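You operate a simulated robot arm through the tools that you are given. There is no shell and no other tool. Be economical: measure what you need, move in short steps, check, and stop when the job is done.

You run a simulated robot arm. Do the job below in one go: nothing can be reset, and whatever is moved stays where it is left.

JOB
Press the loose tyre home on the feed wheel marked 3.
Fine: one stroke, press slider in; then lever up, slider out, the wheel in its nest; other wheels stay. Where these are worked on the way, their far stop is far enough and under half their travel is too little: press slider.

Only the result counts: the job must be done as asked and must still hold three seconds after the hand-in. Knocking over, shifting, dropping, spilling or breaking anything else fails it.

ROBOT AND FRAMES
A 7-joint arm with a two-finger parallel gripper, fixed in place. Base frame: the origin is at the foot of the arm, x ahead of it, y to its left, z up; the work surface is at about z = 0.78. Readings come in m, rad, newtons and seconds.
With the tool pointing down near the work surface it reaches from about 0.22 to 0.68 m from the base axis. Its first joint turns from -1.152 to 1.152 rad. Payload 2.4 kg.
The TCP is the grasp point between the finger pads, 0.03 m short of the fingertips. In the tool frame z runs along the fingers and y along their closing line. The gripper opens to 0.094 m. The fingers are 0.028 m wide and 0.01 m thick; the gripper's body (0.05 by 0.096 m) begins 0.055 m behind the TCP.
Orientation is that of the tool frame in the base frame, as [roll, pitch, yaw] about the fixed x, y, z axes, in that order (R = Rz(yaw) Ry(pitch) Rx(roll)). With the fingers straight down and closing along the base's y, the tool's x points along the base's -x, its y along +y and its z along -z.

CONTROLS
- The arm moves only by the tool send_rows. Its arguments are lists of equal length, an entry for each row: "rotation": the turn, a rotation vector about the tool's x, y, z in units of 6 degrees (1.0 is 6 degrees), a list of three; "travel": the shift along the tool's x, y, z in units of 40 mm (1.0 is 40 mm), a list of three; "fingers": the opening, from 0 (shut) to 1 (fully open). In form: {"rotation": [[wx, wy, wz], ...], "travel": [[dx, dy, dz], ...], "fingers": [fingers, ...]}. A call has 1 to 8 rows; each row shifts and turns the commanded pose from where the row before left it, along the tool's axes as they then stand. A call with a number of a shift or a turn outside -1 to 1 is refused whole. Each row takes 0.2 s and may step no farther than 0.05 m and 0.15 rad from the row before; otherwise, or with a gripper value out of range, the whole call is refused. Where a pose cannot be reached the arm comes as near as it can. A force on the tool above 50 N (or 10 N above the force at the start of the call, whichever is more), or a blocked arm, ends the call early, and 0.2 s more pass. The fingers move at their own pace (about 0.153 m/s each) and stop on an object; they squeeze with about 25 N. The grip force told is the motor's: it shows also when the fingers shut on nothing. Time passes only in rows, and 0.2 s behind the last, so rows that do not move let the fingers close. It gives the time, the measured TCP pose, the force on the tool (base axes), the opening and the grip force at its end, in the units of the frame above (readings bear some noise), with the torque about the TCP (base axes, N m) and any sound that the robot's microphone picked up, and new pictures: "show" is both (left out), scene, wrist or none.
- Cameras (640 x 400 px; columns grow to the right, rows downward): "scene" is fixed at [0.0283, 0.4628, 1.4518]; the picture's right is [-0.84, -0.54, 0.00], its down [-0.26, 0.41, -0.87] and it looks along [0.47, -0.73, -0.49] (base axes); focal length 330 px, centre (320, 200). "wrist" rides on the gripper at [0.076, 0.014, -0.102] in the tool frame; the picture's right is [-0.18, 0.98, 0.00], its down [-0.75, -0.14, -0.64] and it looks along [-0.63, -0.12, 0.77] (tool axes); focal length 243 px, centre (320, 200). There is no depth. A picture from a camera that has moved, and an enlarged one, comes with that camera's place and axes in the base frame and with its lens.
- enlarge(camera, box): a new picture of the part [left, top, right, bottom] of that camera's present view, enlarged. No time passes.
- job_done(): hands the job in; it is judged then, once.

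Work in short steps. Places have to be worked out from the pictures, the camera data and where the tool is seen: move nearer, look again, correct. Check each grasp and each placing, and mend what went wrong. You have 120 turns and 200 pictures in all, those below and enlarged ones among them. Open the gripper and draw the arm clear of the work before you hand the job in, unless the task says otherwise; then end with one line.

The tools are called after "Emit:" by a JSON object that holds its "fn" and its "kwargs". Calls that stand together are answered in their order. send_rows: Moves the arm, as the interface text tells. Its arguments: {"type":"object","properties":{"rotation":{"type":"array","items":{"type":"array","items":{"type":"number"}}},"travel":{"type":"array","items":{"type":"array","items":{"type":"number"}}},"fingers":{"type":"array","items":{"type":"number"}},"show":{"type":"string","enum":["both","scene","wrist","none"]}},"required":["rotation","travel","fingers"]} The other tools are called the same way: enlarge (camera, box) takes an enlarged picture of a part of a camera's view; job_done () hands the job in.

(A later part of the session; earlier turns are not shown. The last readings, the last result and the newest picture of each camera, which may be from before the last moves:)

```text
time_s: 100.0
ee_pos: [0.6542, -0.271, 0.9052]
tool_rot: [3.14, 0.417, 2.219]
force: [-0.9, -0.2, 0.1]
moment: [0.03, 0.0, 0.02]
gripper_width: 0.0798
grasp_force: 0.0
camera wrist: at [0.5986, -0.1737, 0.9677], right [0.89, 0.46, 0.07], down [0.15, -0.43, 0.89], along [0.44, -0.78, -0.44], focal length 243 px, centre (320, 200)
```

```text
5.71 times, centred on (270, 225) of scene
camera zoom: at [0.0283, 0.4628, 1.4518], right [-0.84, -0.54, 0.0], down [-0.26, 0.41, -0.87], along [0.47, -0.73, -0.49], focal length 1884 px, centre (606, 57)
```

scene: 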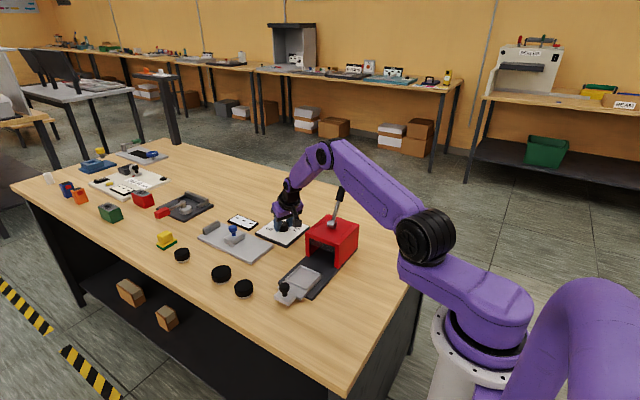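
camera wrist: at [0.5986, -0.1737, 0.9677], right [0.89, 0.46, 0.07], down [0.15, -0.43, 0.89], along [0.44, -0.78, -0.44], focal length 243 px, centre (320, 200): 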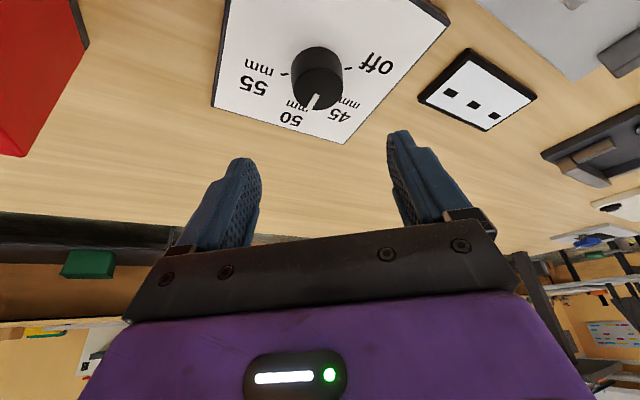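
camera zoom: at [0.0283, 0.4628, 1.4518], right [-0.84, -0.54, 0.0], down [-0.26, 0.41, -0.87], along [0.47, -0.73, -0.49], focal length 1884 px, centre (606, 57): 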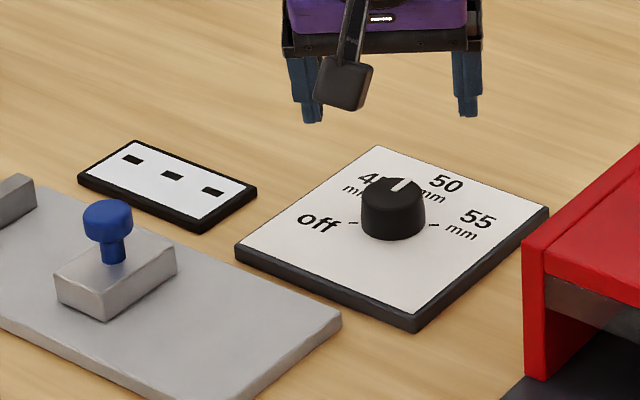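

Pointer is about 12° short of 50. I'll back the wrist off 36°, regrip and turn the remainder.

Emit:
{"fn": "send_rows", "kwargs": {"rotation": [[-0.407, 0, -0.914], [-0.407, 0, -0.914], [-0.407, 0, -0.914], [-0.407, 0, -0.914], [-0.407, 0, -0.914], [-0.407, 0, -0.914], [0, 0, 0], [0, 0, 0]], "travel": [[0, -0.023, 0], [0, -0.023, 0], [0, -0.023, 0], [0, -0.023, 0], [0, -0.023, 0], [0, -0.023, 0], [0.33, 0, 0.91], [0.33, 0, 0.91]], "fingers": [0.85, 0.85, 0.85, 0.85, 0.85, 0.85, 0.85, 0.85], "show": "none"}}

Emit:
{"fn": "send_rows", "kwargs": {"rotation": [[0, 0, 0], [0, 0, 0], [0, 0, 0], [0.407, 0, 0.914], [0.407, 0, 0.914], [0, 0, 0]], "travel": [[0, 0, 0], [0, 0, 0], [0, 0, 0], [0, 0.02, 0], [0, 0.02, 0], [0, 0, 0]], "fingers": [0, 0, 0, 0, 0, 0], "show": "scene"}}

Emit:
{"fn": "enlarge", "kwargs": {"camera": "scene", "box": [220, 190, 320, 260]}}

```text
time_s: 101.8
ee_pos: [0.6559, -0.2764, 0.8273]
tool_rot: [-3.141, 0.42, 2.846]
force: [0.0, -0.3, 0.3]
moment: [-0.01, -0.04, -0.03]
gripper_width: 0.0801
grasp_force: 0.1
```

```text
time_s: 103.2
ee_pos: [0.656, -0.275, 0.8263]
tool_rot: [-3.142, 0.416, 2.635]
force: [5.3, -4.0, -10.7]
moment: [-0.44, -0.42, -0.04]
gripper_width: 0.0391
grasp_force: 45.2
```

scene: 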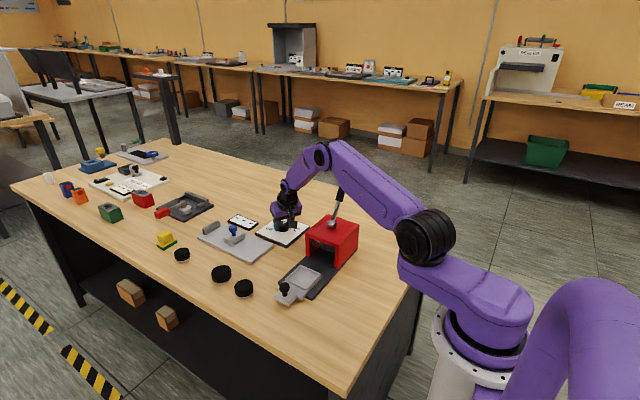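

```text
5.71 times, centred on (270, 225) of scene
camera zoom: at [0.0286, 0.4626, 1.4519], right [-0.84, -0.54, 0.0], down [-0.26, 0.41, -0.87], along [0.47, -0.73, -0.49], focal length 1884 px, centre (606, 57)
```

zoom: 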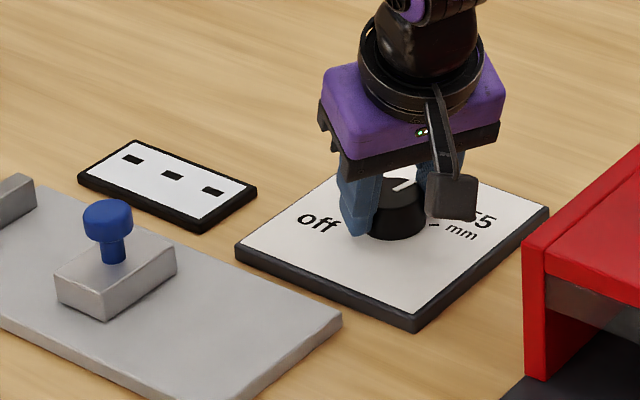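

Still no window lit with the pointer at 50. Let me inspect the panel very closely, and the other bench things for labels.

Emit:
{"fn": "enlarge", "kwargs": {"camera": "scene", "box": [225, 210, 262, 234]}}

Emit:
{"fn": "enlarge", "kwargs": {"camera": "scene", "box": [80, 160, 180, 205]}}

Emit:
{"fn": "enlarge", "kwargs": {"camera": "scene", "box": [270, 210, 370, 310]}}

```text
16.00 times, centred on (244, 222) of scene
camera zoom: at [0.0286, 0.4626, 1.4519], right [-0.84, -0.54, 0.0], down [-0.26, 0.41, -0.87], along [0.47, -0.73, -0.49], focal length 5276 px, centre (1544, -152)
```

zoom: 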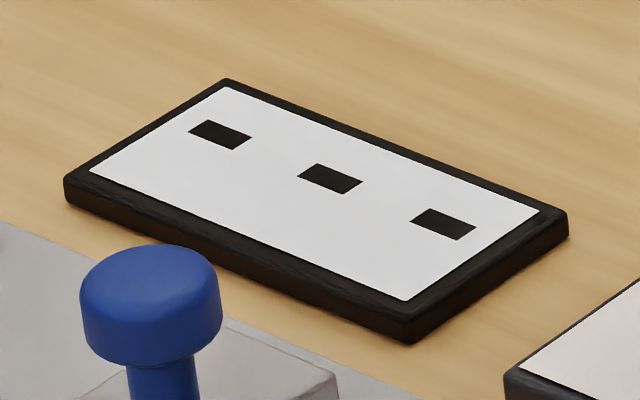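

```text
6.40 times, centred on (130, 182) of scene
camera zoom: at [0.0286, 0.4626, 1.4519], right [-0.84, -0.54, 0.0], down [-0.26, 0.41, -0.87], along [0.47, -0.73, -0.49], focal length 2110 px, centre (1536, 312)
```

zoom: 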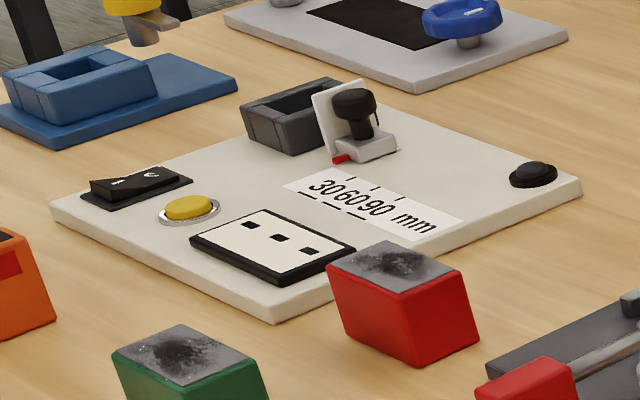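

```text
4.00 times, centred on (320, 260) of scene
camera zoom: at [0.0286, 0.4626, 1.4519], right [-0.84, -0.54, 0.0], down [-0.26, 0.41, -0.87], along [0.47, -0.73, -0.49], focal length 1319 px, centre (320, -40)
```

zoom: 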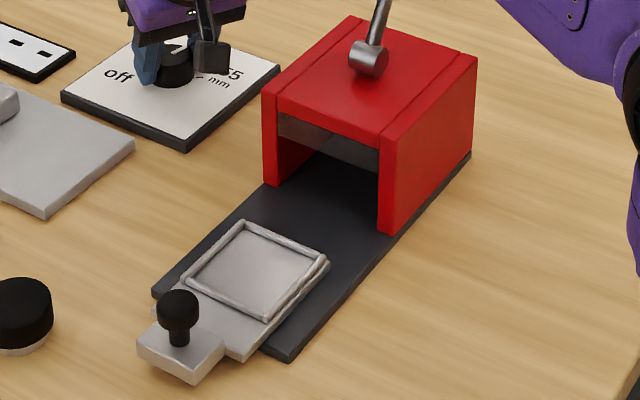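

The panel is a blank three-character readout ("---"), so a wheel may need to be read while sitting in the press nest with the dial on. I'll release the knob, and then place C (50 mm, matching the dial) in the nest to see.

Emit:
{"fn": "send_rows", "kwargs": {"rotation": [[0, 0, 0], [0, 0, 0], [0, 0, 0], [0, 0, 0], [0, 0, 0], [0, 0, -1], [0, 0, -1], [0, 0, 0]], "travel": [[0, 0, 0], [0, 0, 0], [-0.35, 0, -0.9], [-0.35, 0, -0.9], [-0.35, 0, -0.9], [0, 0, 0], [0, 0, 0], [0, 0, 0]], "fingers": [0.85, 0.85, 0.85, 1, 1, 1, 1, 1], "show": "wrist"}}

Emit:
{"fn": "enlarge", "kwargs": {"camera": "wrist", "box": [200, 0, 440, 170]}}

Emit:
{"fn": "send_rows", "kwargs": {"rotation": [[0, 1, 0], [0, 1, 0], [0, 1, 0], [0, 1, 0], [0, 0, -1], [0, 0, -1], [0, 0, -0.84], [0, 0, 0]], "travel": [[0, 0, 0], [0, 0, 0], [0, 0, 0], [0, 0, 0], [0, 0, 0], [0, 0, 0], [0, 0, 0], [0, 0, 0]], "fingers": [1, 1, 1, 1, 1, 1, 1, 1], "show": "none"}}

```text
time_s: 105.0
ee_pos: [0.6508, -0.2732, 0.9433]
tool_rot: [-3.048, 0.411, 2.868]
force: [-0.7, 0.1, -0.1]
moment: [-0.01, 0.01, 0.01]
gripper_width: 0.0941
grasp_force: 0.1
camera wrist: at [0.5526, -0.2199, 1.0058], right [0.46, 0.89, -0.01], down [0.39, -0.2, 0.9], along [0.79, -0.42, -0.44], focal length 243 px, centre (320, 200)
```

wrist: 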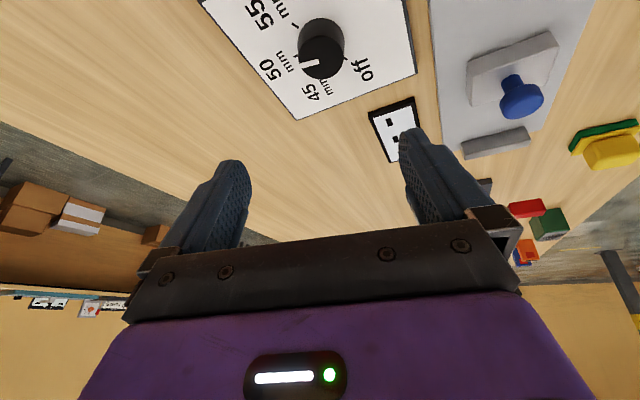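

```text
2.35 times, centred on (320, 85) of wrist
camera zoom: at [0.5526, -0.2199, 1.0058], right [0.46, 0.89, -0.01], down [0.39, -0.2, 0.9], along [0.79, -0.42, -0.44], focal length 571 px, centre (320, 471)
```

zoom: 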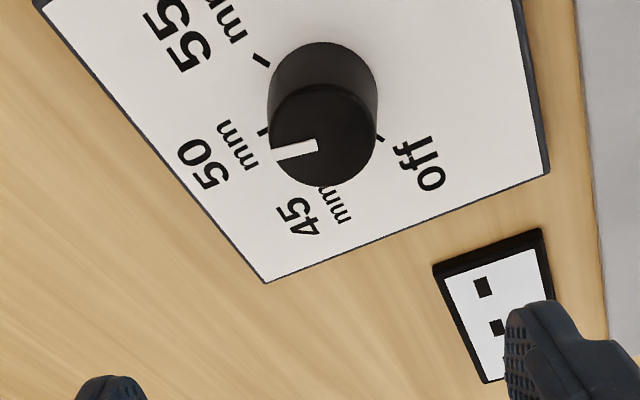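

```text
time_s: 106.8
ee_pos: [0.6513, -0.2714, 0.9424]
tool_rot: [-3.048, 0.018, 3.13]
force: [0.1, -0.4, -0.3]
moment: [0.02, 0.0, 0.02]
gripper_width: 0.0939
grasp_force: 0.1
out of reach, approached as far as the arm can: row 4
```

Dial at 50. Fix the small tilt and return over wheel C.

Emit:
{"fn": "send_rows", "kwargs": {"rotation": [[-0.89, 0.17, 0], [0, 0, 0], [0, 0, 0], [0, 0, 0], [0, 0, 0], [0, 0, 0], [0, 0, 0], [0, 0, 0]], "travel": [[0.1, 0, 0], [0.5, 0.9, 0], [0.5, 0.9, 0], [0.5, 0.9, 0], [0.5, 0.9, 0], [0, 1, 0], [0, 1, 0.1], [0, 1, 0.1]], "fingers": [1, 1, 1, 1, 1, 1, 1, 1], "show": "none"}}

```text
time_s: 108.6
ee_pos: [0.5657, -0.0036, 0.9348]
tool_rot: [-3.141, 0.001, 3.129]
force: [0.3, 0.1, -1.0]
moment: [-0.01, -0.04, 0.01]
gripper_width: 0.094
grasp_force: 0.1
out of reach, approached as far as the arm can: row 1
```

Emit:
{"fn": "send_rows", "kwargs": {"rotation": [[0, 0, -0.12], [0, 0, 0], [0, 0, 0], [0, 0, 0], [0, 0, 0], [0, 0, 0], [0, 0, 0], [0, 0, 0]], "travel": [[-0.06, 0.41, 0.3], [0, 0, 1], [0, 0, 1], [0, 0, 0.63], [0, 0, 0], [0, 0, 0], [0, 0, 0], [0, 0, 0]], "fingers": [1, 1, 1, 1, 0.6, 0, 0, 0], "show": "none"}}

Emit:
{"fn": "send_rows", "kwargs": {"rotation": [[0, 0, 0], [0, 0, 0], [0, 0, 0], [0, 0, 0], [0, 0, 0], [0, 0, 0], [0, 0, 0], [0, 0, 0]], "travel": [[0, 0, -0.5], [0, 0, -0.8], [0, 0, -1], [0, 0, -1], [0.9, 0, -0.5], [0.9, 0, 0], [0.6, 0, 0], [0, 0, 0]], "fingers": [0, 0, 0, 0, 0, 0, 0, 0], "show": "both"}}

```text
time_s: 110.4
ee_pos: [0.5667, 0.0115, 0.8178]
tool_rot: [3.14, 0.0, 3.14]
force: [-0.3, -0.2, -0.2]
moment: [0.02, -0.01, -0.02]
gripper_width: 0.0489
grasp_force: 25.3
```

```text
time_s: 112.2
ee_pos: [0.4708, 0.0125, 0.9702]
tool_rot: [3.14, 0.0, -3.14]
force: [-0.2, -0.4, -0.2]
moment: [-0.02, -0.01, 0.02]
gripper_width: 0.0487
grasp_force: 24.8
camera wrist: at [0.395, 0.0269, 1.0729], right [0.18, 0.98, 0.0], down [0.75, -0.14, 0.64], along [0.63, -0.12, -0.77], focal length 243 px, centre (320, 200)
```

scene: 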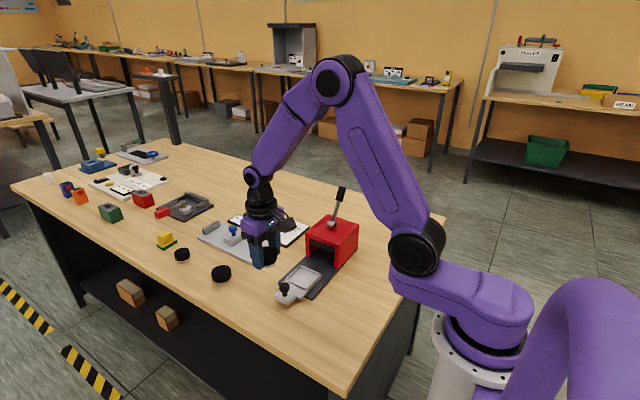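
wrist: 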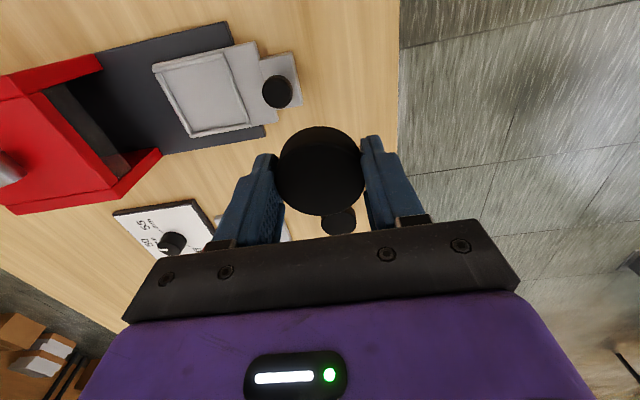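

Nest centre ≈ (0.4565, -0.1135). Move C above it.

Emit:
{"fn": "send_rows", "kwargs": {"rotation": [[0, 0, 0], [0, 0, 0], [0, 0, 0], [0, 0, 0], [0, 0, 0]], "travel": [[0.09, -0.8, 0.2], [0.09, -0.8, 0.2], [0.09, -0.8, 0.3], [0.09, -0.75, 0.8], [0, 0, 0]], "fingers": [0, 0, 0, 0, 0], "show": "both"}}

Emit:
{"fn": "enlarge", "kwargs": {"camera": "scene", "box": [220, 200, 370, 310]}}

```text
time_s: 113.4
ee_pos: [0.4582, -0.114, 0.9092]
tool_rot: [-3.139, 0.0, -3.14]
force: [0.1, 0.2, -1.0]
moment: [0.03, 0.0, -0.01]
gripper_width: 0.0491
grasp_force: 24.9
camera wrist: at [0.3821, -0.1007, 1.0124], right [0.18, 0.98, 0.0], down [0.75, -0.14, 0.64], along [0.63, -0.12, -0.77], focal length 243 px, centre (320, 200)
```

scene: 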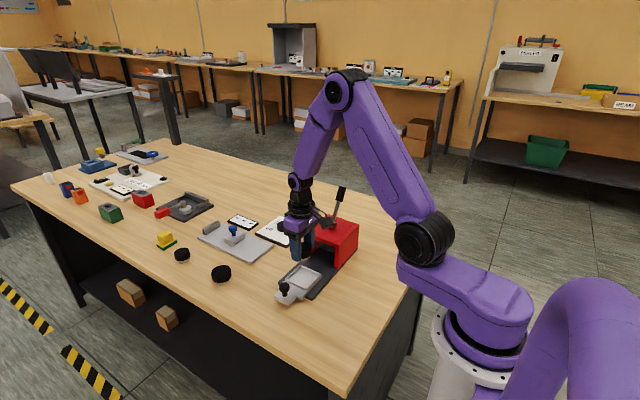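
wrist: 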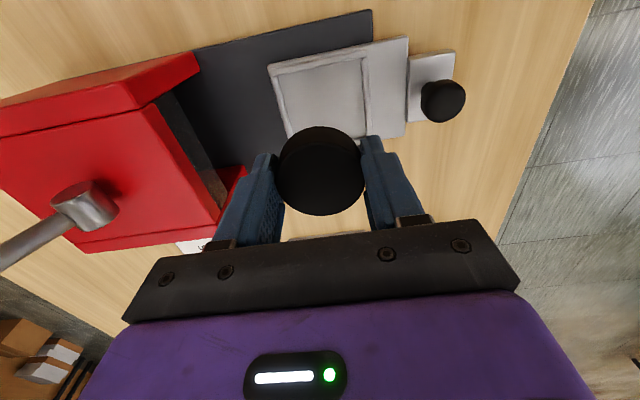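

```text
3.64 times, centred on (295, 255) of scene
camera zoom: at [0.0283, 0.4628, 1.4518], right [-0.84, -0.54, 0.0], down [-0.26, 0.41, -0.87], along [0.47, -0.73, -0.49], focal length 1199 px, centre (411, 0)
```

zoom: 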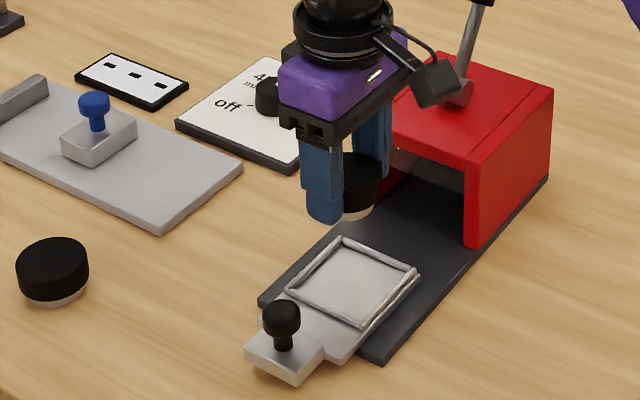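

Emit:
{"fn": "send_rows", "kwargs": {"rotation": [[0, 0, 0], [0, 0, 0], [0, 0, 0]], "travel": [[0.04, 0.04, 0.8], [0, 0, 0.7], [0, 0, 0]], "fingers": [0, 0, 0], "show": "wrist"}}

Emit:
{"fn": "enlarge", "kwargs": {"camera": "scene", "box": [260, 220, 350, 310]}}

```text
time_s: 114.2
ee_pos: [0.4554, -0.1123, 0.8499]
tool_rot: [-3.141, -0.001, 3.141]
force: [0.2, -0.1, -1.7]
moment: [0.02, -0.01, -0.01]
gripper_width: 0.049
grasp_force: 24.6
camera wrist: at [0.3795, -0.0983, 0.9526], right [0.18, 0.98, 0.0], down [0.75, -0.14, 0.64], along [0.63, -0.12, -0.77], focal length 243 px, centre (320, 200)
```

wrist: 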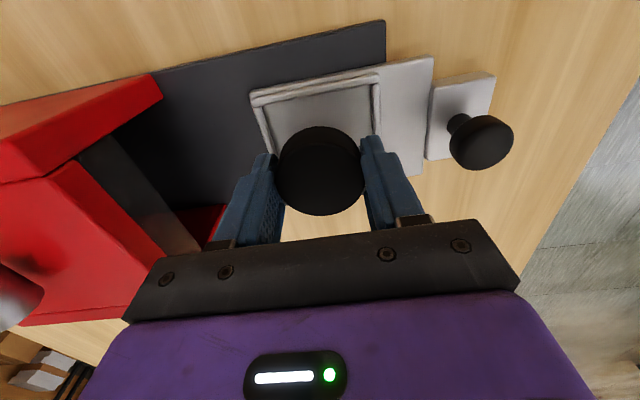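

```text
4.44 times, centred on (305, 265) of scene
camera zoom: at [0.0283, 0.4628, 1.4518], right [-0.84, -0.54, 0.0], down [-0.26, 0.41, -0.87], along [0.47, -0.73, -0.49], focal length 1466 px, centre (387, -89)
```

zoom: 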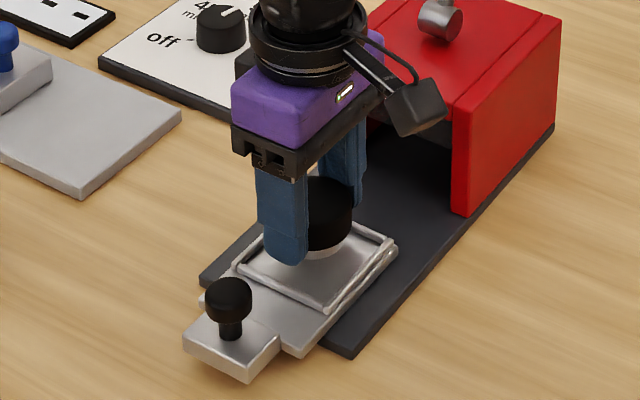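

Centred within ~2 mm. Lower gently to contact.

Emit:
{"fn": "send_rows", "kwargs": {"rotation": [[0, 0, 0], [0, 0, 0], [0, 0, 0]], "travel": [[0, 0.02, 0.2], [0, 0, 0.12], [0, 0, 0]], "fingers": [0, 0, 0], "show": "none"}}

Emit:
{"fn": "enlarge", "kwargs": {"camera": "scene", "box": [270, 235, 340, 305]}}

```text
time_s: 115.0
ee_pos: [0.4552, -0.1111, 0.8363]
tool_rot: [3.141, -0.001, 3.141]
force: [1.0, 0.4, -1.9]
moment: [-0.04, 0.0, -0.03]
gripper_width: 0.0489
grasp_force: 24.8
```

```text
5.71 times, centred on (305, 270) of scene
camera zoom: at [0.0283, 0.4628, 1.4518], right [-0.84, -0.54, 0.0], down [-0.26, 0.41, -0.87], along [0.47, -0.73, -0.49], focal length 1884 px, centre (406, -200)
```

zoom: 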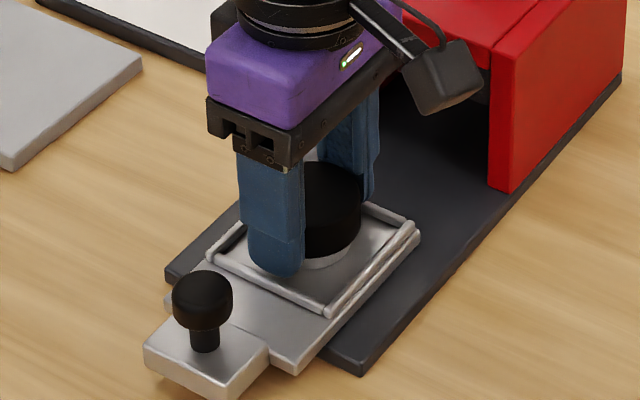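

Emit:
{"fn": "send_rows", "kwargs": {"rotation": [[0, 0, 0], [0, 0, 0], [0, 0, 0], [0, 0, 0]], "travel": [[0, 0, 0.05], [0, 0, 0.05], [0, 0, 0.03], [0, 0, 0]], "fingers": [0, 0, 0, 0], "show": "none"}}

Emit:
{"fn": "enlarge", "kwargs": {"camera": "scene", "box": [270, 235, 340, 305]}}

```text
time_s: 115.6
ee_pos: [0.4555, -0.1121, 0.8363]
tool_rot: [-3.141, 0.001, -3.141]
force: [-3.5, 1.4, 13.9]
moment: [0.45, 0.02, 0.06]
gripper_width: 0.049
grasp_force: 24.8
stopped in row 2: the force on the tool passed its limit at 59 N (the readings are from after the stop); the commanded pose is now the measured one
```

```text
5.71 times, centred on (305, 270) of scene
camera zoom: at [0.028, 0.4629, 1.4518], right [-0.84, -0.54, 0.0], down [-0.26, 0.41, -0.87], along [0.47, -0.73, -0.49], focal length 1884 px, centre (406, -200)
```

zoom: 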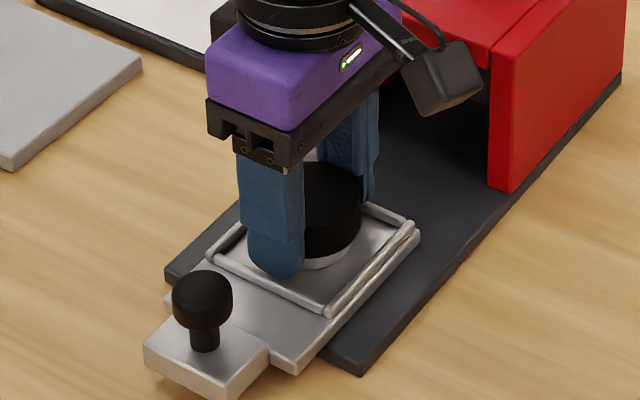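

Contact at y≈+32 mm offset: the +y finger touches the nest rim. I'll raise a little and turn 45° so the fingers sit on the nest's diagonal.

Emit:
{"fn": "send_rows", "kwargs": {"rotation": [[0, 0, 0], [0, 0, 1], [0, 0, 1], [0, 0, 1], [0, 0, 1], [0, 0, 1], [0, 0, 1], [0, 0, 1]], "travel": [[0, 0, -0.4], [0, 0, 0], [0, 0, 0], [0, 0, 0], [0, 0, 0], [0, 0, 0], [0, 0, 0], [0, 0, 0]], "fingers": [0, 0, 0, 0, 0, 0, 0, 0], "show": "wrist"}}

Emit:
{"fn": "enlarge", "kwargs": {"camera": "scene", "box": [270, 235, 340, 305]}}

```text
time_s: 117.4
ee_pos: [0.4567, -0.1113, 0.8504]
tool_rot: [3.14, 0.001, 2.406]
force: [-0.1, 0.2, -2.2]
moment: [0.0, 0.0, -0.01]
gripper_width: 0.0492
grasp_force: 24.8
camera wrist: at [0.4089, -0.0499, 0.9545], right [0.8, 0.61, 0.0], down [0.46, -0.61, 0.64], along [0.39, -0.51, -0.77], focal length 243 px, centre (320, 200)
```

wrist: 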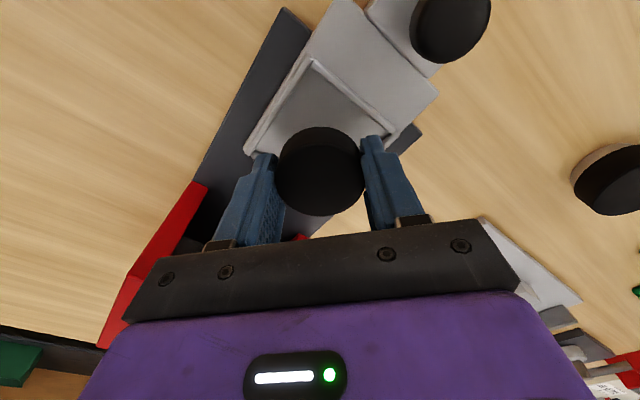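

```text
5.71 times, centred on (305, 270) of scene
camera zoom: at [0.0283, 0.4628, 1.4518], right [-0.84, -0.54, 0.0], down [-0.26, 0.41, -0.87], along [0.47, -0.73, -0.49], focal length 1884 px, centre (406, -200)
```

zoom: 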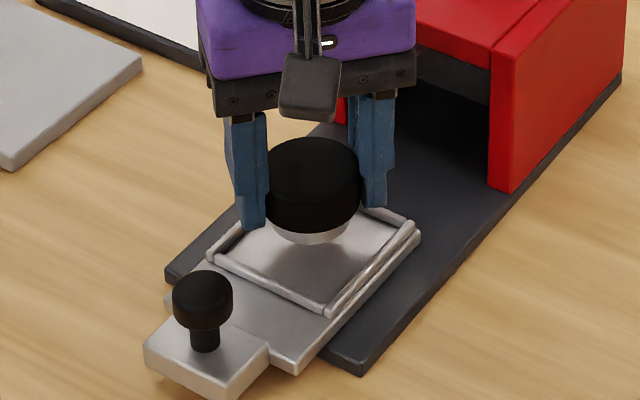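

Emit:
{"fn": "send_rows", "kwargs": {"rotation": [[0, 0, 1], [0, 0, 0], [0, 0, 0], [0, 0, 0]], "travel": [[0.055, -0.05, 0], [0, 0, 0.2], [0, 0, 0.12], [0, 0, 0]], "fingers": [0, 0, 0, 0], "show": "none"}}

Emit:
{"fn": "enlarge", "kwargs": {"camera": "scene", "box": [270, 235, 340, 305]}}

```text
time_s: 118.4
ee_pos: [0.4528, -0.1113, 0.8386]
tool_rot: [3.141, 0.003, 2.304]
force: [0.4, -0.5, -1.6]
moment: [0.02, 0.02, 0.01]
gripper_width: 0.0489
grasp_force: 24.9
```

```text
5.71 times, centred on (305, 270) of scene
camera zoom: at [0.0283, 0.4628, 1.4518], right [-0.84, -0.54, 0.0], down [-0.26, 0.41, -0.87], along [0.47, -0.73, -0.49], focal length 1884 px, centre (406, -200)
```

zoom: 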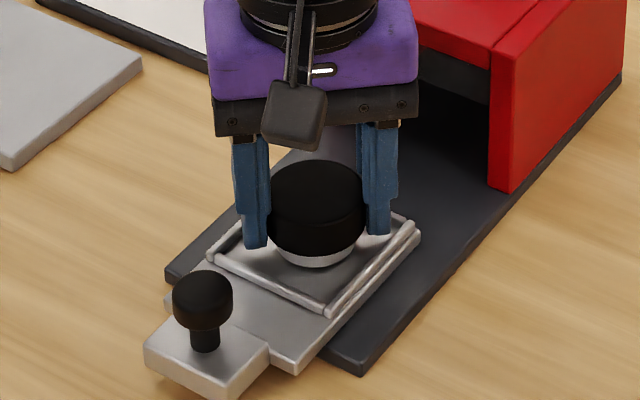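

Emit:
{"fn": "send_rows", "kwargs": {"rotation": [[0, 0, 0], [0, 0, 0], [0, 0, 0]], "travel": [[0, 0, 0.05], [0, 0, 0.04], [0, 0, 0.0]], "fingers": [0, 0, 0], "show": "none"}}

Emit:
{"fn": "enlarge", "kwargs": {"camera": "scene", "box": [270, 235, 340, 305]}}

```text
time_s: 119.2
ee_pos: [0.4527, -0.1119, 0.8351]
tool_rot: [3.141, 0.001, 2.304]
force: [-6.0, 2.8, 31.4]
moment: [-0.29, 0.93, -0.08]
gripper_width: 0.0488
grasp_force: 24.9
```

```text
5.71 times, centred on (305, 270) of scene
camera zoom: at [0.0277, 0.463, 1.4518], right [-0.84, -0.54, 0.0], down [-0.26, 0.41, -0.87], along [0.47, -0.73, -0.49], focal length 1884 px, centre (406, -200)
```

zoom: 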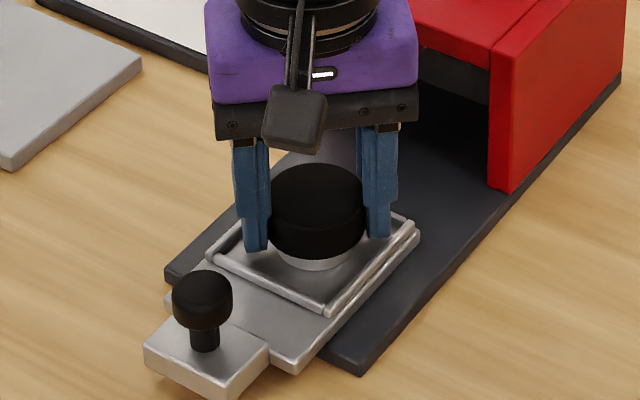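

Finger touches the -x rim. Lift slightly, shift +5 mm in x, and lower again.

Emit:
{"fn": "send_rows", "kwargs": {"rotation": [[0, 0, 0], [0, 0, 0], [0, 0, 0], [0, 0, 0], [0, 0, 0]], "travel": [[0, 0, -0.15], [-0.1, 0.076, 0], [0, 0, 0.12], [0, 0, 0.05], [0, 0, 0]], "fingers": [0, 0, 0, 0, 0], "show": "none"}}

```text
time_s: 120.6
ee_pos: [0.4582, -0.1126, 0.836]
tool_rot: [3.141, 0.002, 2.303]
force: [-6.1, 1.5, 12.9]
moment: [0.04, -0.04, 0.0]
gripper_width: 0.0489
grasp_force: 24.8
stopped in row 5: the force on the tool passed its limit at 52 N (the readings are from after the stop); the commanded pose is now the measured one
```

Centred contact: the wheel sits on the nest floor. Open a little, and rise.

Emit:
{"fn": "send_rows", "kwargs": {"rotation": [[0, 0, 0], [0, 0, 0], [0, 0, 0], [0, 0, 0], [0, 0, 0], [0, 0, 0]], "travel": [[0, 0, 0], [0, 0, 0], [0, 0, -0.3], [0, 0, -0.7], [0, 0, -1], [0, 0, -1]], "fingers": [0.63, 0.63, 0.63, 0.8, 0.8, 0.8], "show": "both"}}

Emit:
{"fn": "enlarge", "kwargs": {"camera": "scene", "box": [220, 200, 350, 310]}}

```text
time_s: 122.0
ee_pos: [0.4569, -0.1111, 0.9556]
tool_rot: [-3.141, 0.001, 2.304]
force: [0.2, -0.1, 0.2]
moment: [-0.01, -0.01, 0.03]
gripper_width: 0.0751
grasp_force: 0.2
camera wrist: at [0.4173, -0.0453, 1.0581], right [0.85, 0.52, 0.0], down [0.4, -0.65, 0.64], along [0.34, -0.55, -0.77], focal length 243 px, centre (320, 200)
```

scene: 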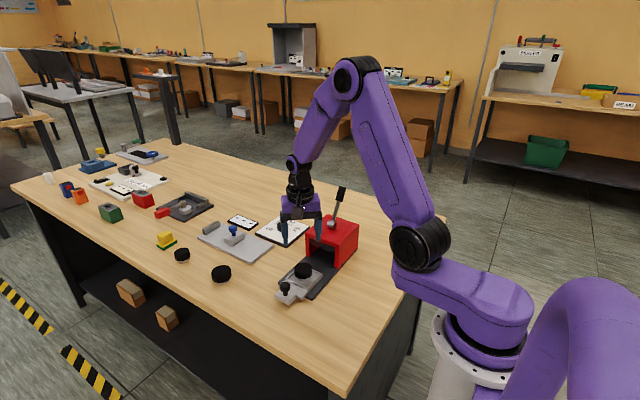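
wrist: 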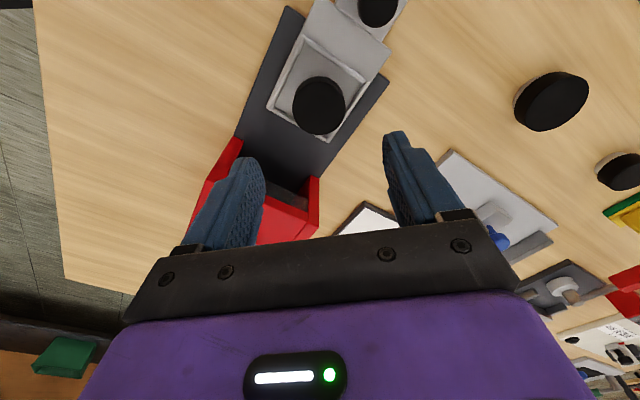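

```text
3.64 times, centred on (285, 255) of scene
camera zoom: at [0.0283, 0.4628, 1.4518], right [-0.84, -0.54, 0.0], down [-0.26, 0.41, -0.87], along [0.47, -0.73, -0.49], focal length 1199 px, centre (447, 0)
```

zoom: 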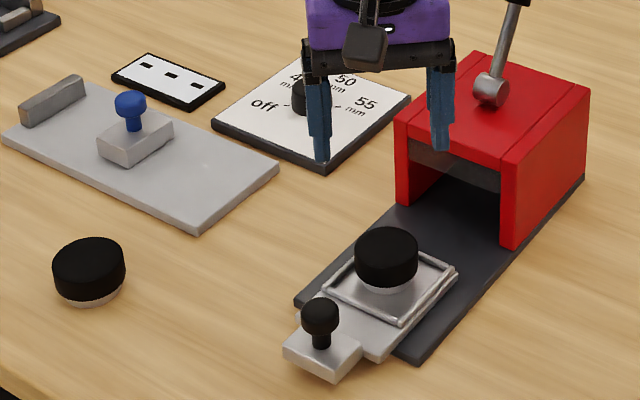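

C sits in the nest; readout unchanged. Pushing the slider in is reversible and may trigger the readout, so I'll turn to yaw 90° and go over the slider knob (≈0.457, -0.029).

Emit:
{"fn": "send_rows", "kwargs": {"rotation": [[0, 0, 1], [0, 0, 1], [0, 0, 1], [0, 0, 1], [0, 0, 1], [0, 0, 1], [0, 0, 1], [0, 0, 0]], "travel": [[0, 0, 0], [0, 0, 0], [0, 0, 0], [0, 0, 0], [0, 0, 0], [0, 0, 0], [1, 0, 0], [1.0, 0, 0.5]], "fingers": [0.8, 0.8, 0.8, 0.8, 0.8, 0.8, 0.8, 0.8], "show": "wrist"}}

```text
time_s: 123.8
ee_pos: [0.4543, -0.0314, 0.9339]
tool_rot: [3.137, 0.002, 1.571]
force: [-0.1, -0.2, 0.0]
moment: [0.0, 0.01, -0.01]
gripper_width: 0.0753
grasp_force: 0.1
camera wrist: at [0.4681, 0.0446, 1.0376], right [0.98, -0.18, 0.0], down [-0.14, -0.75, 0.64], along [-0.12, -0.63, -0.77], focal length 243 px, centre (320, 200)
```

wrist: 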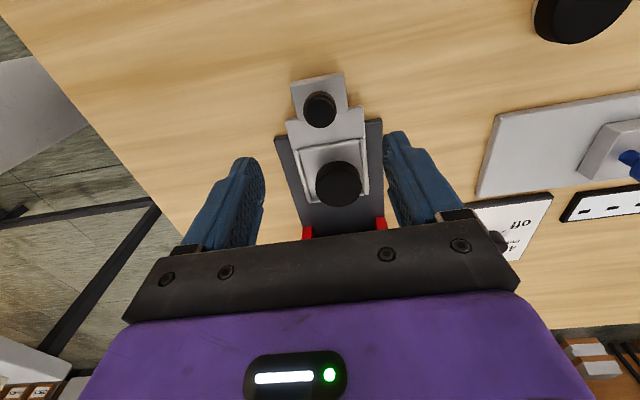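

Aligned with the knob. Descend and grip it.

Emit:
{"fn": "send_rows", "kwargs": {"rotation": [[0, 0, 0], [0, 0, 0], [0, 0, 0], [0, 0, 0], [0, 0, 0], [0, 0, 0]], "travel": [[0.06, 0, 0.9], [0.05, 0, 0.9], [0, 0, 0.55], [0, 0, 0], [0, 0, 0], [0, 0, 0]], "fingers": [0.8, 0.8, 0.8, 0, 0, 0], "show": "wrist"}}

Emit:
{"fn": "enlarge", "kwargs": {"camera": "scene", "box": [250, 210, 360, 310]}}

```text
time_s: 125.2
ee_pos: [0.4549, -0.0289, 0.8413]
tool_rot: [3.137, 0.002, 1.571]
force: [13.7, -0.7, -18.4]
moment: [-0.27, 0.07, -0.07]
gripper_width: 0.0275
grasp_force: 45.0
camera wrist: at [0.4688, 0.048, 0.9435], right [0.98, -0.18, 0.01], down [-0.14, -0.75, 0.64], along [-0.11, -0.63, -0.77], focal length 243 px, centre (320, 200)
```

wrist: 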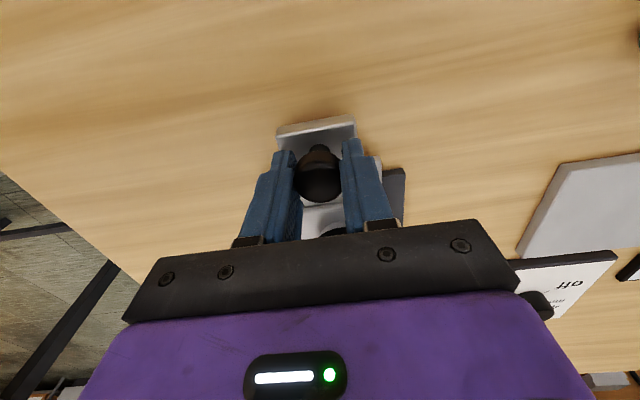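

```text
4.00 times, centred on (305, 260) of scene
camera zoom: at [0.0289, 0.4628, 1.4518], right [-0.84, -0.54, 0.0], down [-0.26, 0.41, -0.87], along [0.47, -0.73, -0.49], focal length 1319 px, centre (380, -40)
```

zoom: 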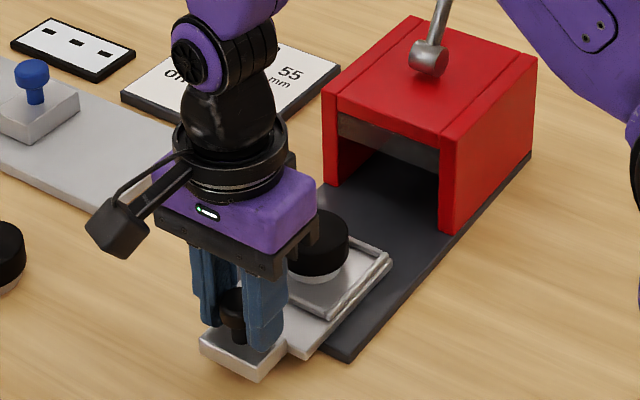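

Emit:
{"fn": "send_rows", "kwargs": {"rotation": [[0, 0, 0], [0, 0, 0]], "travel": [[0, 0.05, 0.06], [0, 0, 0]], "fingers": [0, 0], "show": "none"}}

Emit:
{"fn": "send_rows", "kwargs": {"rotation": [[0, 0, 0], [0, 0, 0], [0, 0, 0]], "travel": [[-0.3, 0, 0], [-0.4, 0, 0], [0, 0, 0]], "fingers": [0, 0, 0], "show": "none"}}

```text
time_s: 125.8
ee_pos: [0.4552, -0.0279, 0.8397]
tool_rot: [-3.142, 0.002, 1.572]
force: [-8.2, -0.7, 36.5]
moment: [0.02, 0.3, 0.02]
gripper_width: 0.0277
grasp_force: 45.0
```

```text
time_s: 126.6
ee_pos: [0.4557, -0.0562, 0.8389]
tool_rot: [3.141, 0.002, 1.572]
force: [-11.2, 2.0, 29.9]
moment: [-0.16, 0.36, 0.11]
gripper_width: 0.0275
grasp_force: 45.0
```

Slider moves freely. Ease the vertical load and continue inward.

Emit:
{"fn": "send_rows", "kwargs": {"rotation": [[0, 0, 0], [0, 0, 0], [0, 0, 0]], "travel": [[-0.3, -0.02, -0.035], [-0.5, 0, 0], [0, 0, 0]], "fingers": [0, 0, 0], "show": "scene"}}

Emit:
{"fn": "enlarge", "kwargs": {"camera": "scene", "box": [220, 200, 360, 310]}}

```text
time_s: 127.4
ee_pos: [0.4544, -0.0884, 0.8387]
tool_rot: [3.14, 0.003, 1.571]
force: [4.6, 1.1, -35.8]
moment: [-0.09, 0.23, -0.01]
gripper_width: 0.028
grasp_force: 45.0
```

scene: 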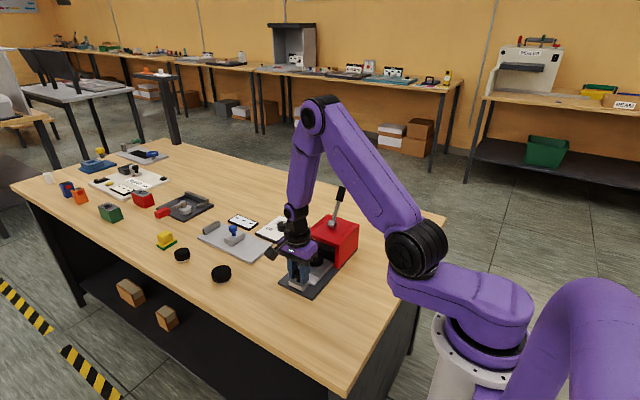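

```text
3.64 times, centred on (290, 255) of scene
camera zoom: at [0.0289, 0.4627, 1.4518], right [-0.84, -0.54, 0.0], down [-0.26, 0.41, -0.87], along [0.47, -0.73, -0.49], focal length 1199 px, centre (429, 0)
```

zoom: 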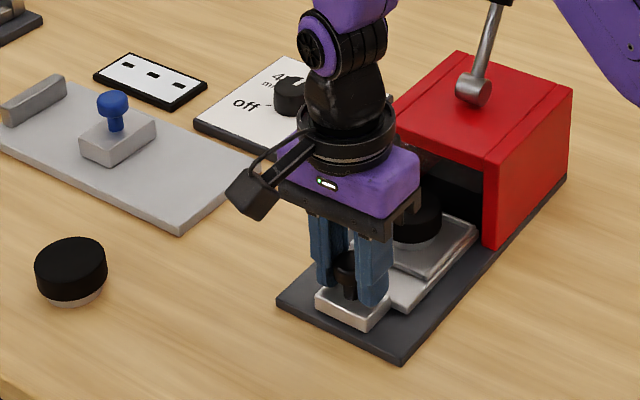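

Emit:
{"fn": "send_rows", "kwargs": {"rotation": [[0, 0, 0], [0, 0, 0], [0, 0, 0]], "travel": [[-0.4, 0.01, 0.018], [-0.5, 0, 0], [0, 0, 0]], "fingers": [0, 0, 0], "show": "none"}}

Emit:
{"fn": "enlarge", "kwargs": {"camera": "scene", "box": [220, 200, 360, 310]}}

```text
time_s: 128.2
ee_pos: [0.4561, -0.1241, 0.8396]
tool_rot: [-3.139, 0.001, 1.57]
force: [-7.4, 2.5, -31.2]
moment: [-0.39, -0.24, -0.03]
gripper_width: 0.0278
grasp_force: 44.8
```

```text
3.64 times, centred on (290, 255) of scene
camera zoom: at [0.0286, 0.4627, 1.4519], right [-0.84, -0.54, 0.0], down [-0.26, 0.41, -0.87], along [0.47, -0.73, -0.49], focal length 1199 px, centre (429, 0)
```

zoom: 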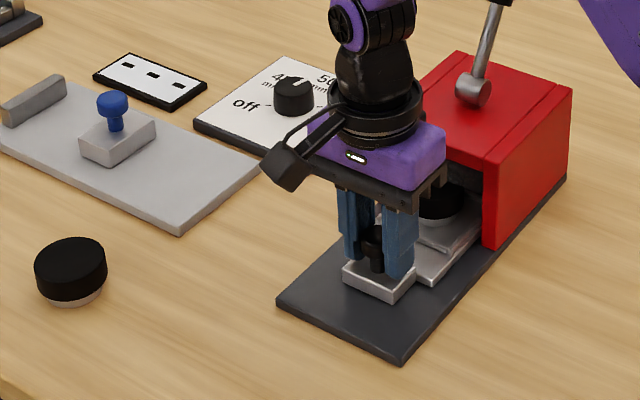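

Emit:
{"fn": "send_rows", "kwargs": {"rotation": [[0, 0, 0], [0, 0, 0], [0, 0, 0]], "travel": [[-0.25, -0.01, 0.018], [-0.25, 0, 0], [0, 0, 0]], "fingers": [0, 0, 0], "show": "none"}}

Emit:
{"fn": "send_rows", "kwargs": {"rotation": [[0, 0, 0], [0, 0, 0], [0, 0, 0]], "travel": [[-0.2, 0, 0], [-0.2, 0, 0], [0, 0, 0]], "fingers": [0, 0, 0], "show": "none"}}

Emit:
{"fn": "enlarge", "kwargs": {"camera": "scene", "box": [220, 200, 360, 310]}}

```text
time_s: 129.0
ee_pos: [0.4549, -0.1442, 0.8393]
tool_rot: [3.142, 0.0, 1.572]
force: [-6.7, 2.8, -22.9]
moment: [0.61, 0.37, -0.1]
gripper_width: 0.0277
grasp_force: 45.0
```

```text
time_s: 129.8
ee_pos: [0.4541, -0.1615, 0.84]
tool_rot: [-3.141, 0.002, 1.571]
force: [-10.0, 1.6, -16.2]
moment: [0.09, 0.38, 0.04]
gripper_width: 0.0277
grasp_force: 45.2
```

```text
3.64 times, centred on (290, 255) of scene
camera zoom: at [0.0283, 0.4628, 1.4519], right [-0.84, -0.54, 0.0], down [-0.26, 0.41, -0.87], along [0.47, -0.73, -0.49], focal length 1199 px, centre (429, 0)
```

zoom: 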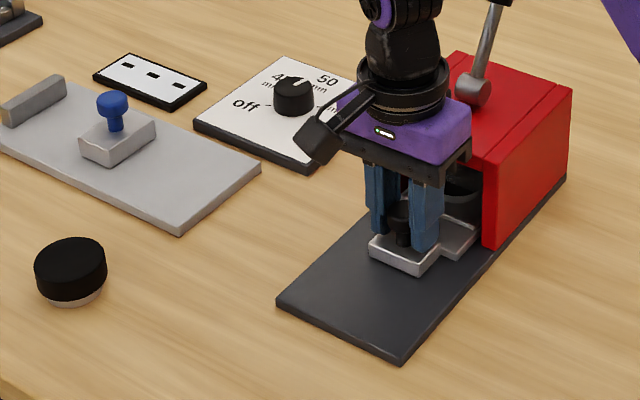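

Emit:
{"fn": "send_rows", "kwargs": {"rotation": [[0, 0, 0], [0, 0, 0], [0, 0, 0]], "travel": [[-0.15, -0.01, 0.01], [-0.15, 0, 0], [0, 0, 0]], "fingers": [0, 0, 0], "show": "none"}}

Emit:
{"fn": "enlarge", "kwargs": {"camera": "scene", "box": [220, 200, 360, 310]}}

```text
time_s: 130.6
ee_pos: [0.4552, -0.1733, 0.84]
tool_rot: [3.139, 0.001, 1.571]
force: [-13.0, 1.7, -0.2]
moment: [0.39, 0.37, 0.16]
gripper_width: 0.0279
grasp_force: 44.7
```

```text
3.64 times, centred on (290, 255) of scene
camera zoom: at [0.028, 0.4628, 1.4518], right [-0.84, -0.54, 0.0], down [-0.26, 0.41, -0.87], along [0.47, -0.73, -0.49], focal length 1199 px, centre (429, 0)
```

zoom: 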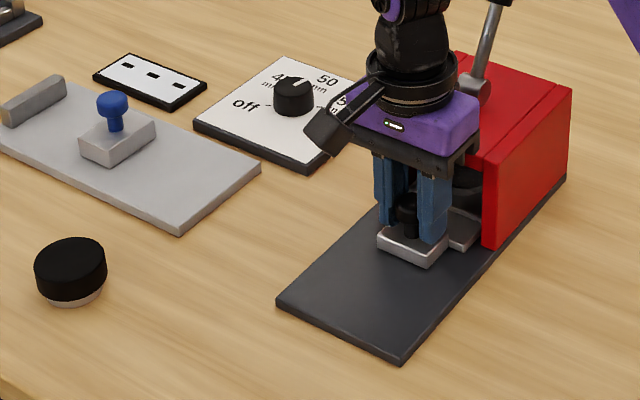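

Emit:
{"fn": "send_rows", "kwargs": {"rotation": [[0, 0, 0], [0, 0, 0], [0, 0, 0]], "travel": [[-0.15, -0.02, 0], [-0.15, 0, 0], [0, 0, 0]], "fingers": [0, 0, 0], "show": "wrist"}}

Emit:
{"fn": "enlarge", "kwargs": {"camera": "scene", "box": [220, 180, 360, 290]}}

```text
time_s: 131.4
ee_pos: [0.4566, -0.1808, 0.8381]
tool_rot: [-3.141, 0.0, 1.576]
force: [-7.4, 24.4, 11.9]
moment: [-0.19, -0.09, -0.09]
gripper_width: 0.0277
grasp_force: 44.8
camera wrist: at [0.4691, -0.1049, 0.9424], right [0.98, -0.18, 0.0], down [-0.14, -0.75, 0.64], along [-0.11, -0.63, -0.77], focal length 243 px, centre (320, 200)
```

wrist: 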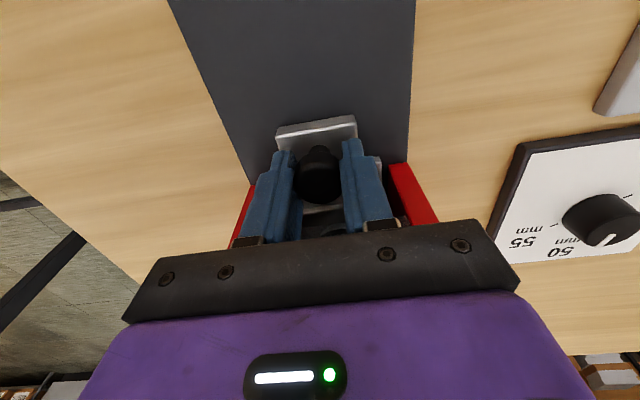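

```text
3.64 times, centred on (290, 235) of scene
camera zoom: at [0.0279, 0.4635, 1.4516], right [-0.84, -0.54, 0.0], down [-0.26, 0.41, -0.87], along [0.47, -0.73, -0.49], focal length 1199 px, centre (429, 73)
```

zoom: 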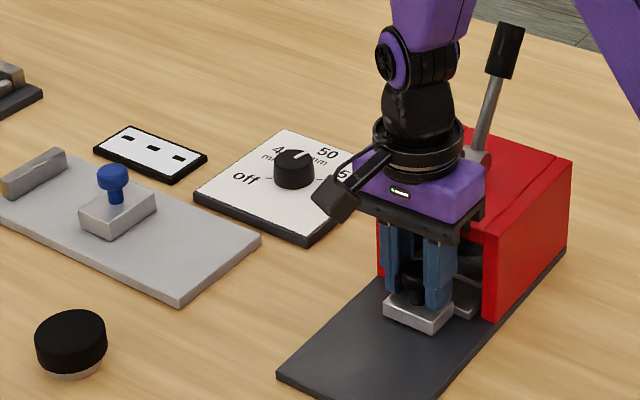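

The slider is at its far stop, readout unchanged. Before any stroke I look for a chart that maps mark numbers: signs around the room.

Emit:
{"fn": "enlarge", "kwargs": {"camera": "scene", "box": [480, 30, 640, 120]}}

Emit:
{"fn": "enlarge", "kwargs": {"camera": "scene", "box": [0, 0, 120, 75]}}

Emit:
{"fn": "enlarge", "kwargs": {"camera": "scene", "box": [250, 10, 450, 135]}}

```text
4.00 times, centred on (560, 75) of scene
camera zoom: at [0.0279, 0.4635, 1.4516], right [-0.84, -0.54, 0.0], down [-0.26, 0.41, -0.87], along [0.47, -0.73, -0.49], focal length 1319 px, centre (-640, 700)
```

zoom: 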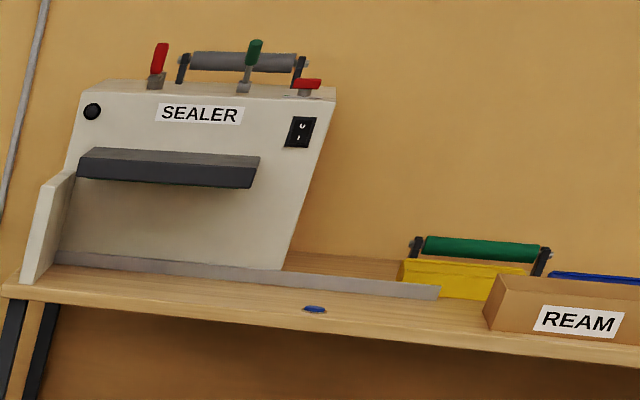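

```text
5.33 times, centred on (60, 38) of scene
camera zoom: at [0.0279, 0.4635, 1.4516], right [-0.84, -0.54, 0.0], down [-0.26, 0.41, -0.87], along [0.47, -0.73, -0.49], focal length 1759 px, centre (1707, 1067)
```

zoom: 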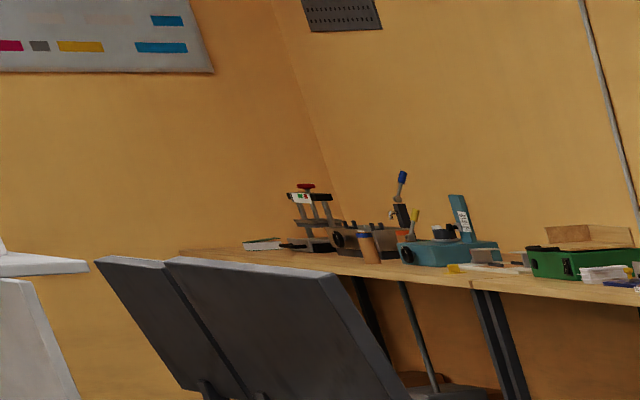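

```text
3.20 times, centred on (350, 72) of scene
camera zoom: at [0.0279, 0.4635, 1.4516], right [-0.84, -0.54, 0.0], down [-0.26, 0.41, -0.87], along [0.47, -0.73, -0.49], focal length 1055 px, centre (224, 608)
```

zoom: 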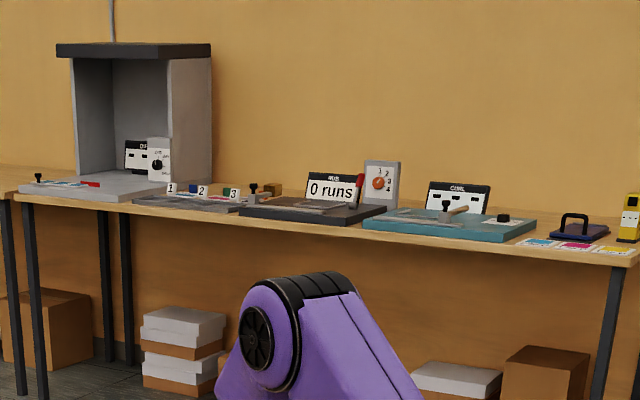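

No chart helps. I'll release the slider and take a good look at wheel A from the remaining side.

Emit:
{"fn": "send_rows", "kwargs": {"rotation": [[0, 0, 0], [0, 0, 0], [0, 0, 0], [0, 0, 0], [0, 0, 0], [0, 0, 0], [0, 0, 0], [0, 0, 0]], "travel": [[0, 0, 0], [0, 0, 0], [0.1, 0, -0.7], [0.5, 0, -0.8], [0.5, 0.5, -0.8], [0.6, 0.7, -0.5], [0.6, 0.7, -0.5], [0.6, 0.7, -0.5]], "fingers": [0.7, 0.7, 0.7, 0.7, 0.7, 0.7, 0.7, 0.7], "show": "none"}}

Emit:
{"fn": "send_rows", "kwargs": {"rotation": [[0, 0, 0], [0, 0, 0], [0, 0, 0], [0, 0, 0], [0, 0, 0], [0, 0, 0], [0, 0, 0], [0, 0, 0]], "travel": [[0.8, 0.6, 0], [0.8, 0.6, 0], [0.8, 0.6, 0], [0.8, 0.6, 0], [0.8, 0, 0], [0.8, 0, 0], [0, 0, 0], [0, 0, 0]], "fingers": [1, 1, 1, 1, 1, 1, 1, 1], "show": "wrist"}}

```text
time_s: 133.2
ee_pos: [0.5566, -0.0672, 0.9904]
tool_rot: [3.14, 0.002, 1.569]
force: [-0.6, -0.1, -0.4]
moment: [-0.03, -0.01, 0.01]
gripper_width: 0.0658
grasp_force: 0.1
```

```text
time_s: 135.0
ee_pos: [0.6541, 0.1241, 0.9896]
tool_rot: [3.139, 0.001, 1.572]
force: [-0.6, -1.1, -0.4]
moment: [0.01, 0.0, 0.0]
gripper_width: 0.0941
grasp_force: 0.0
camera wrist: at [0.6683, 0.2003, 1.093], right [0.98, -0.18, 0.0], down [-0.14, -0.75, 0.64], along [-0.12, -0.63, -0.77], focal length 243 px, centre (320, 200)
```

wrist: 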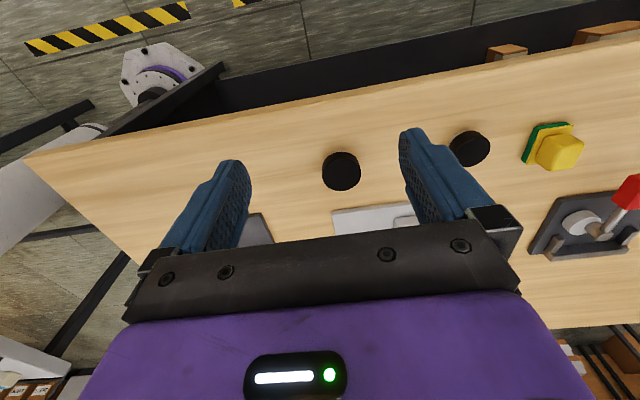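

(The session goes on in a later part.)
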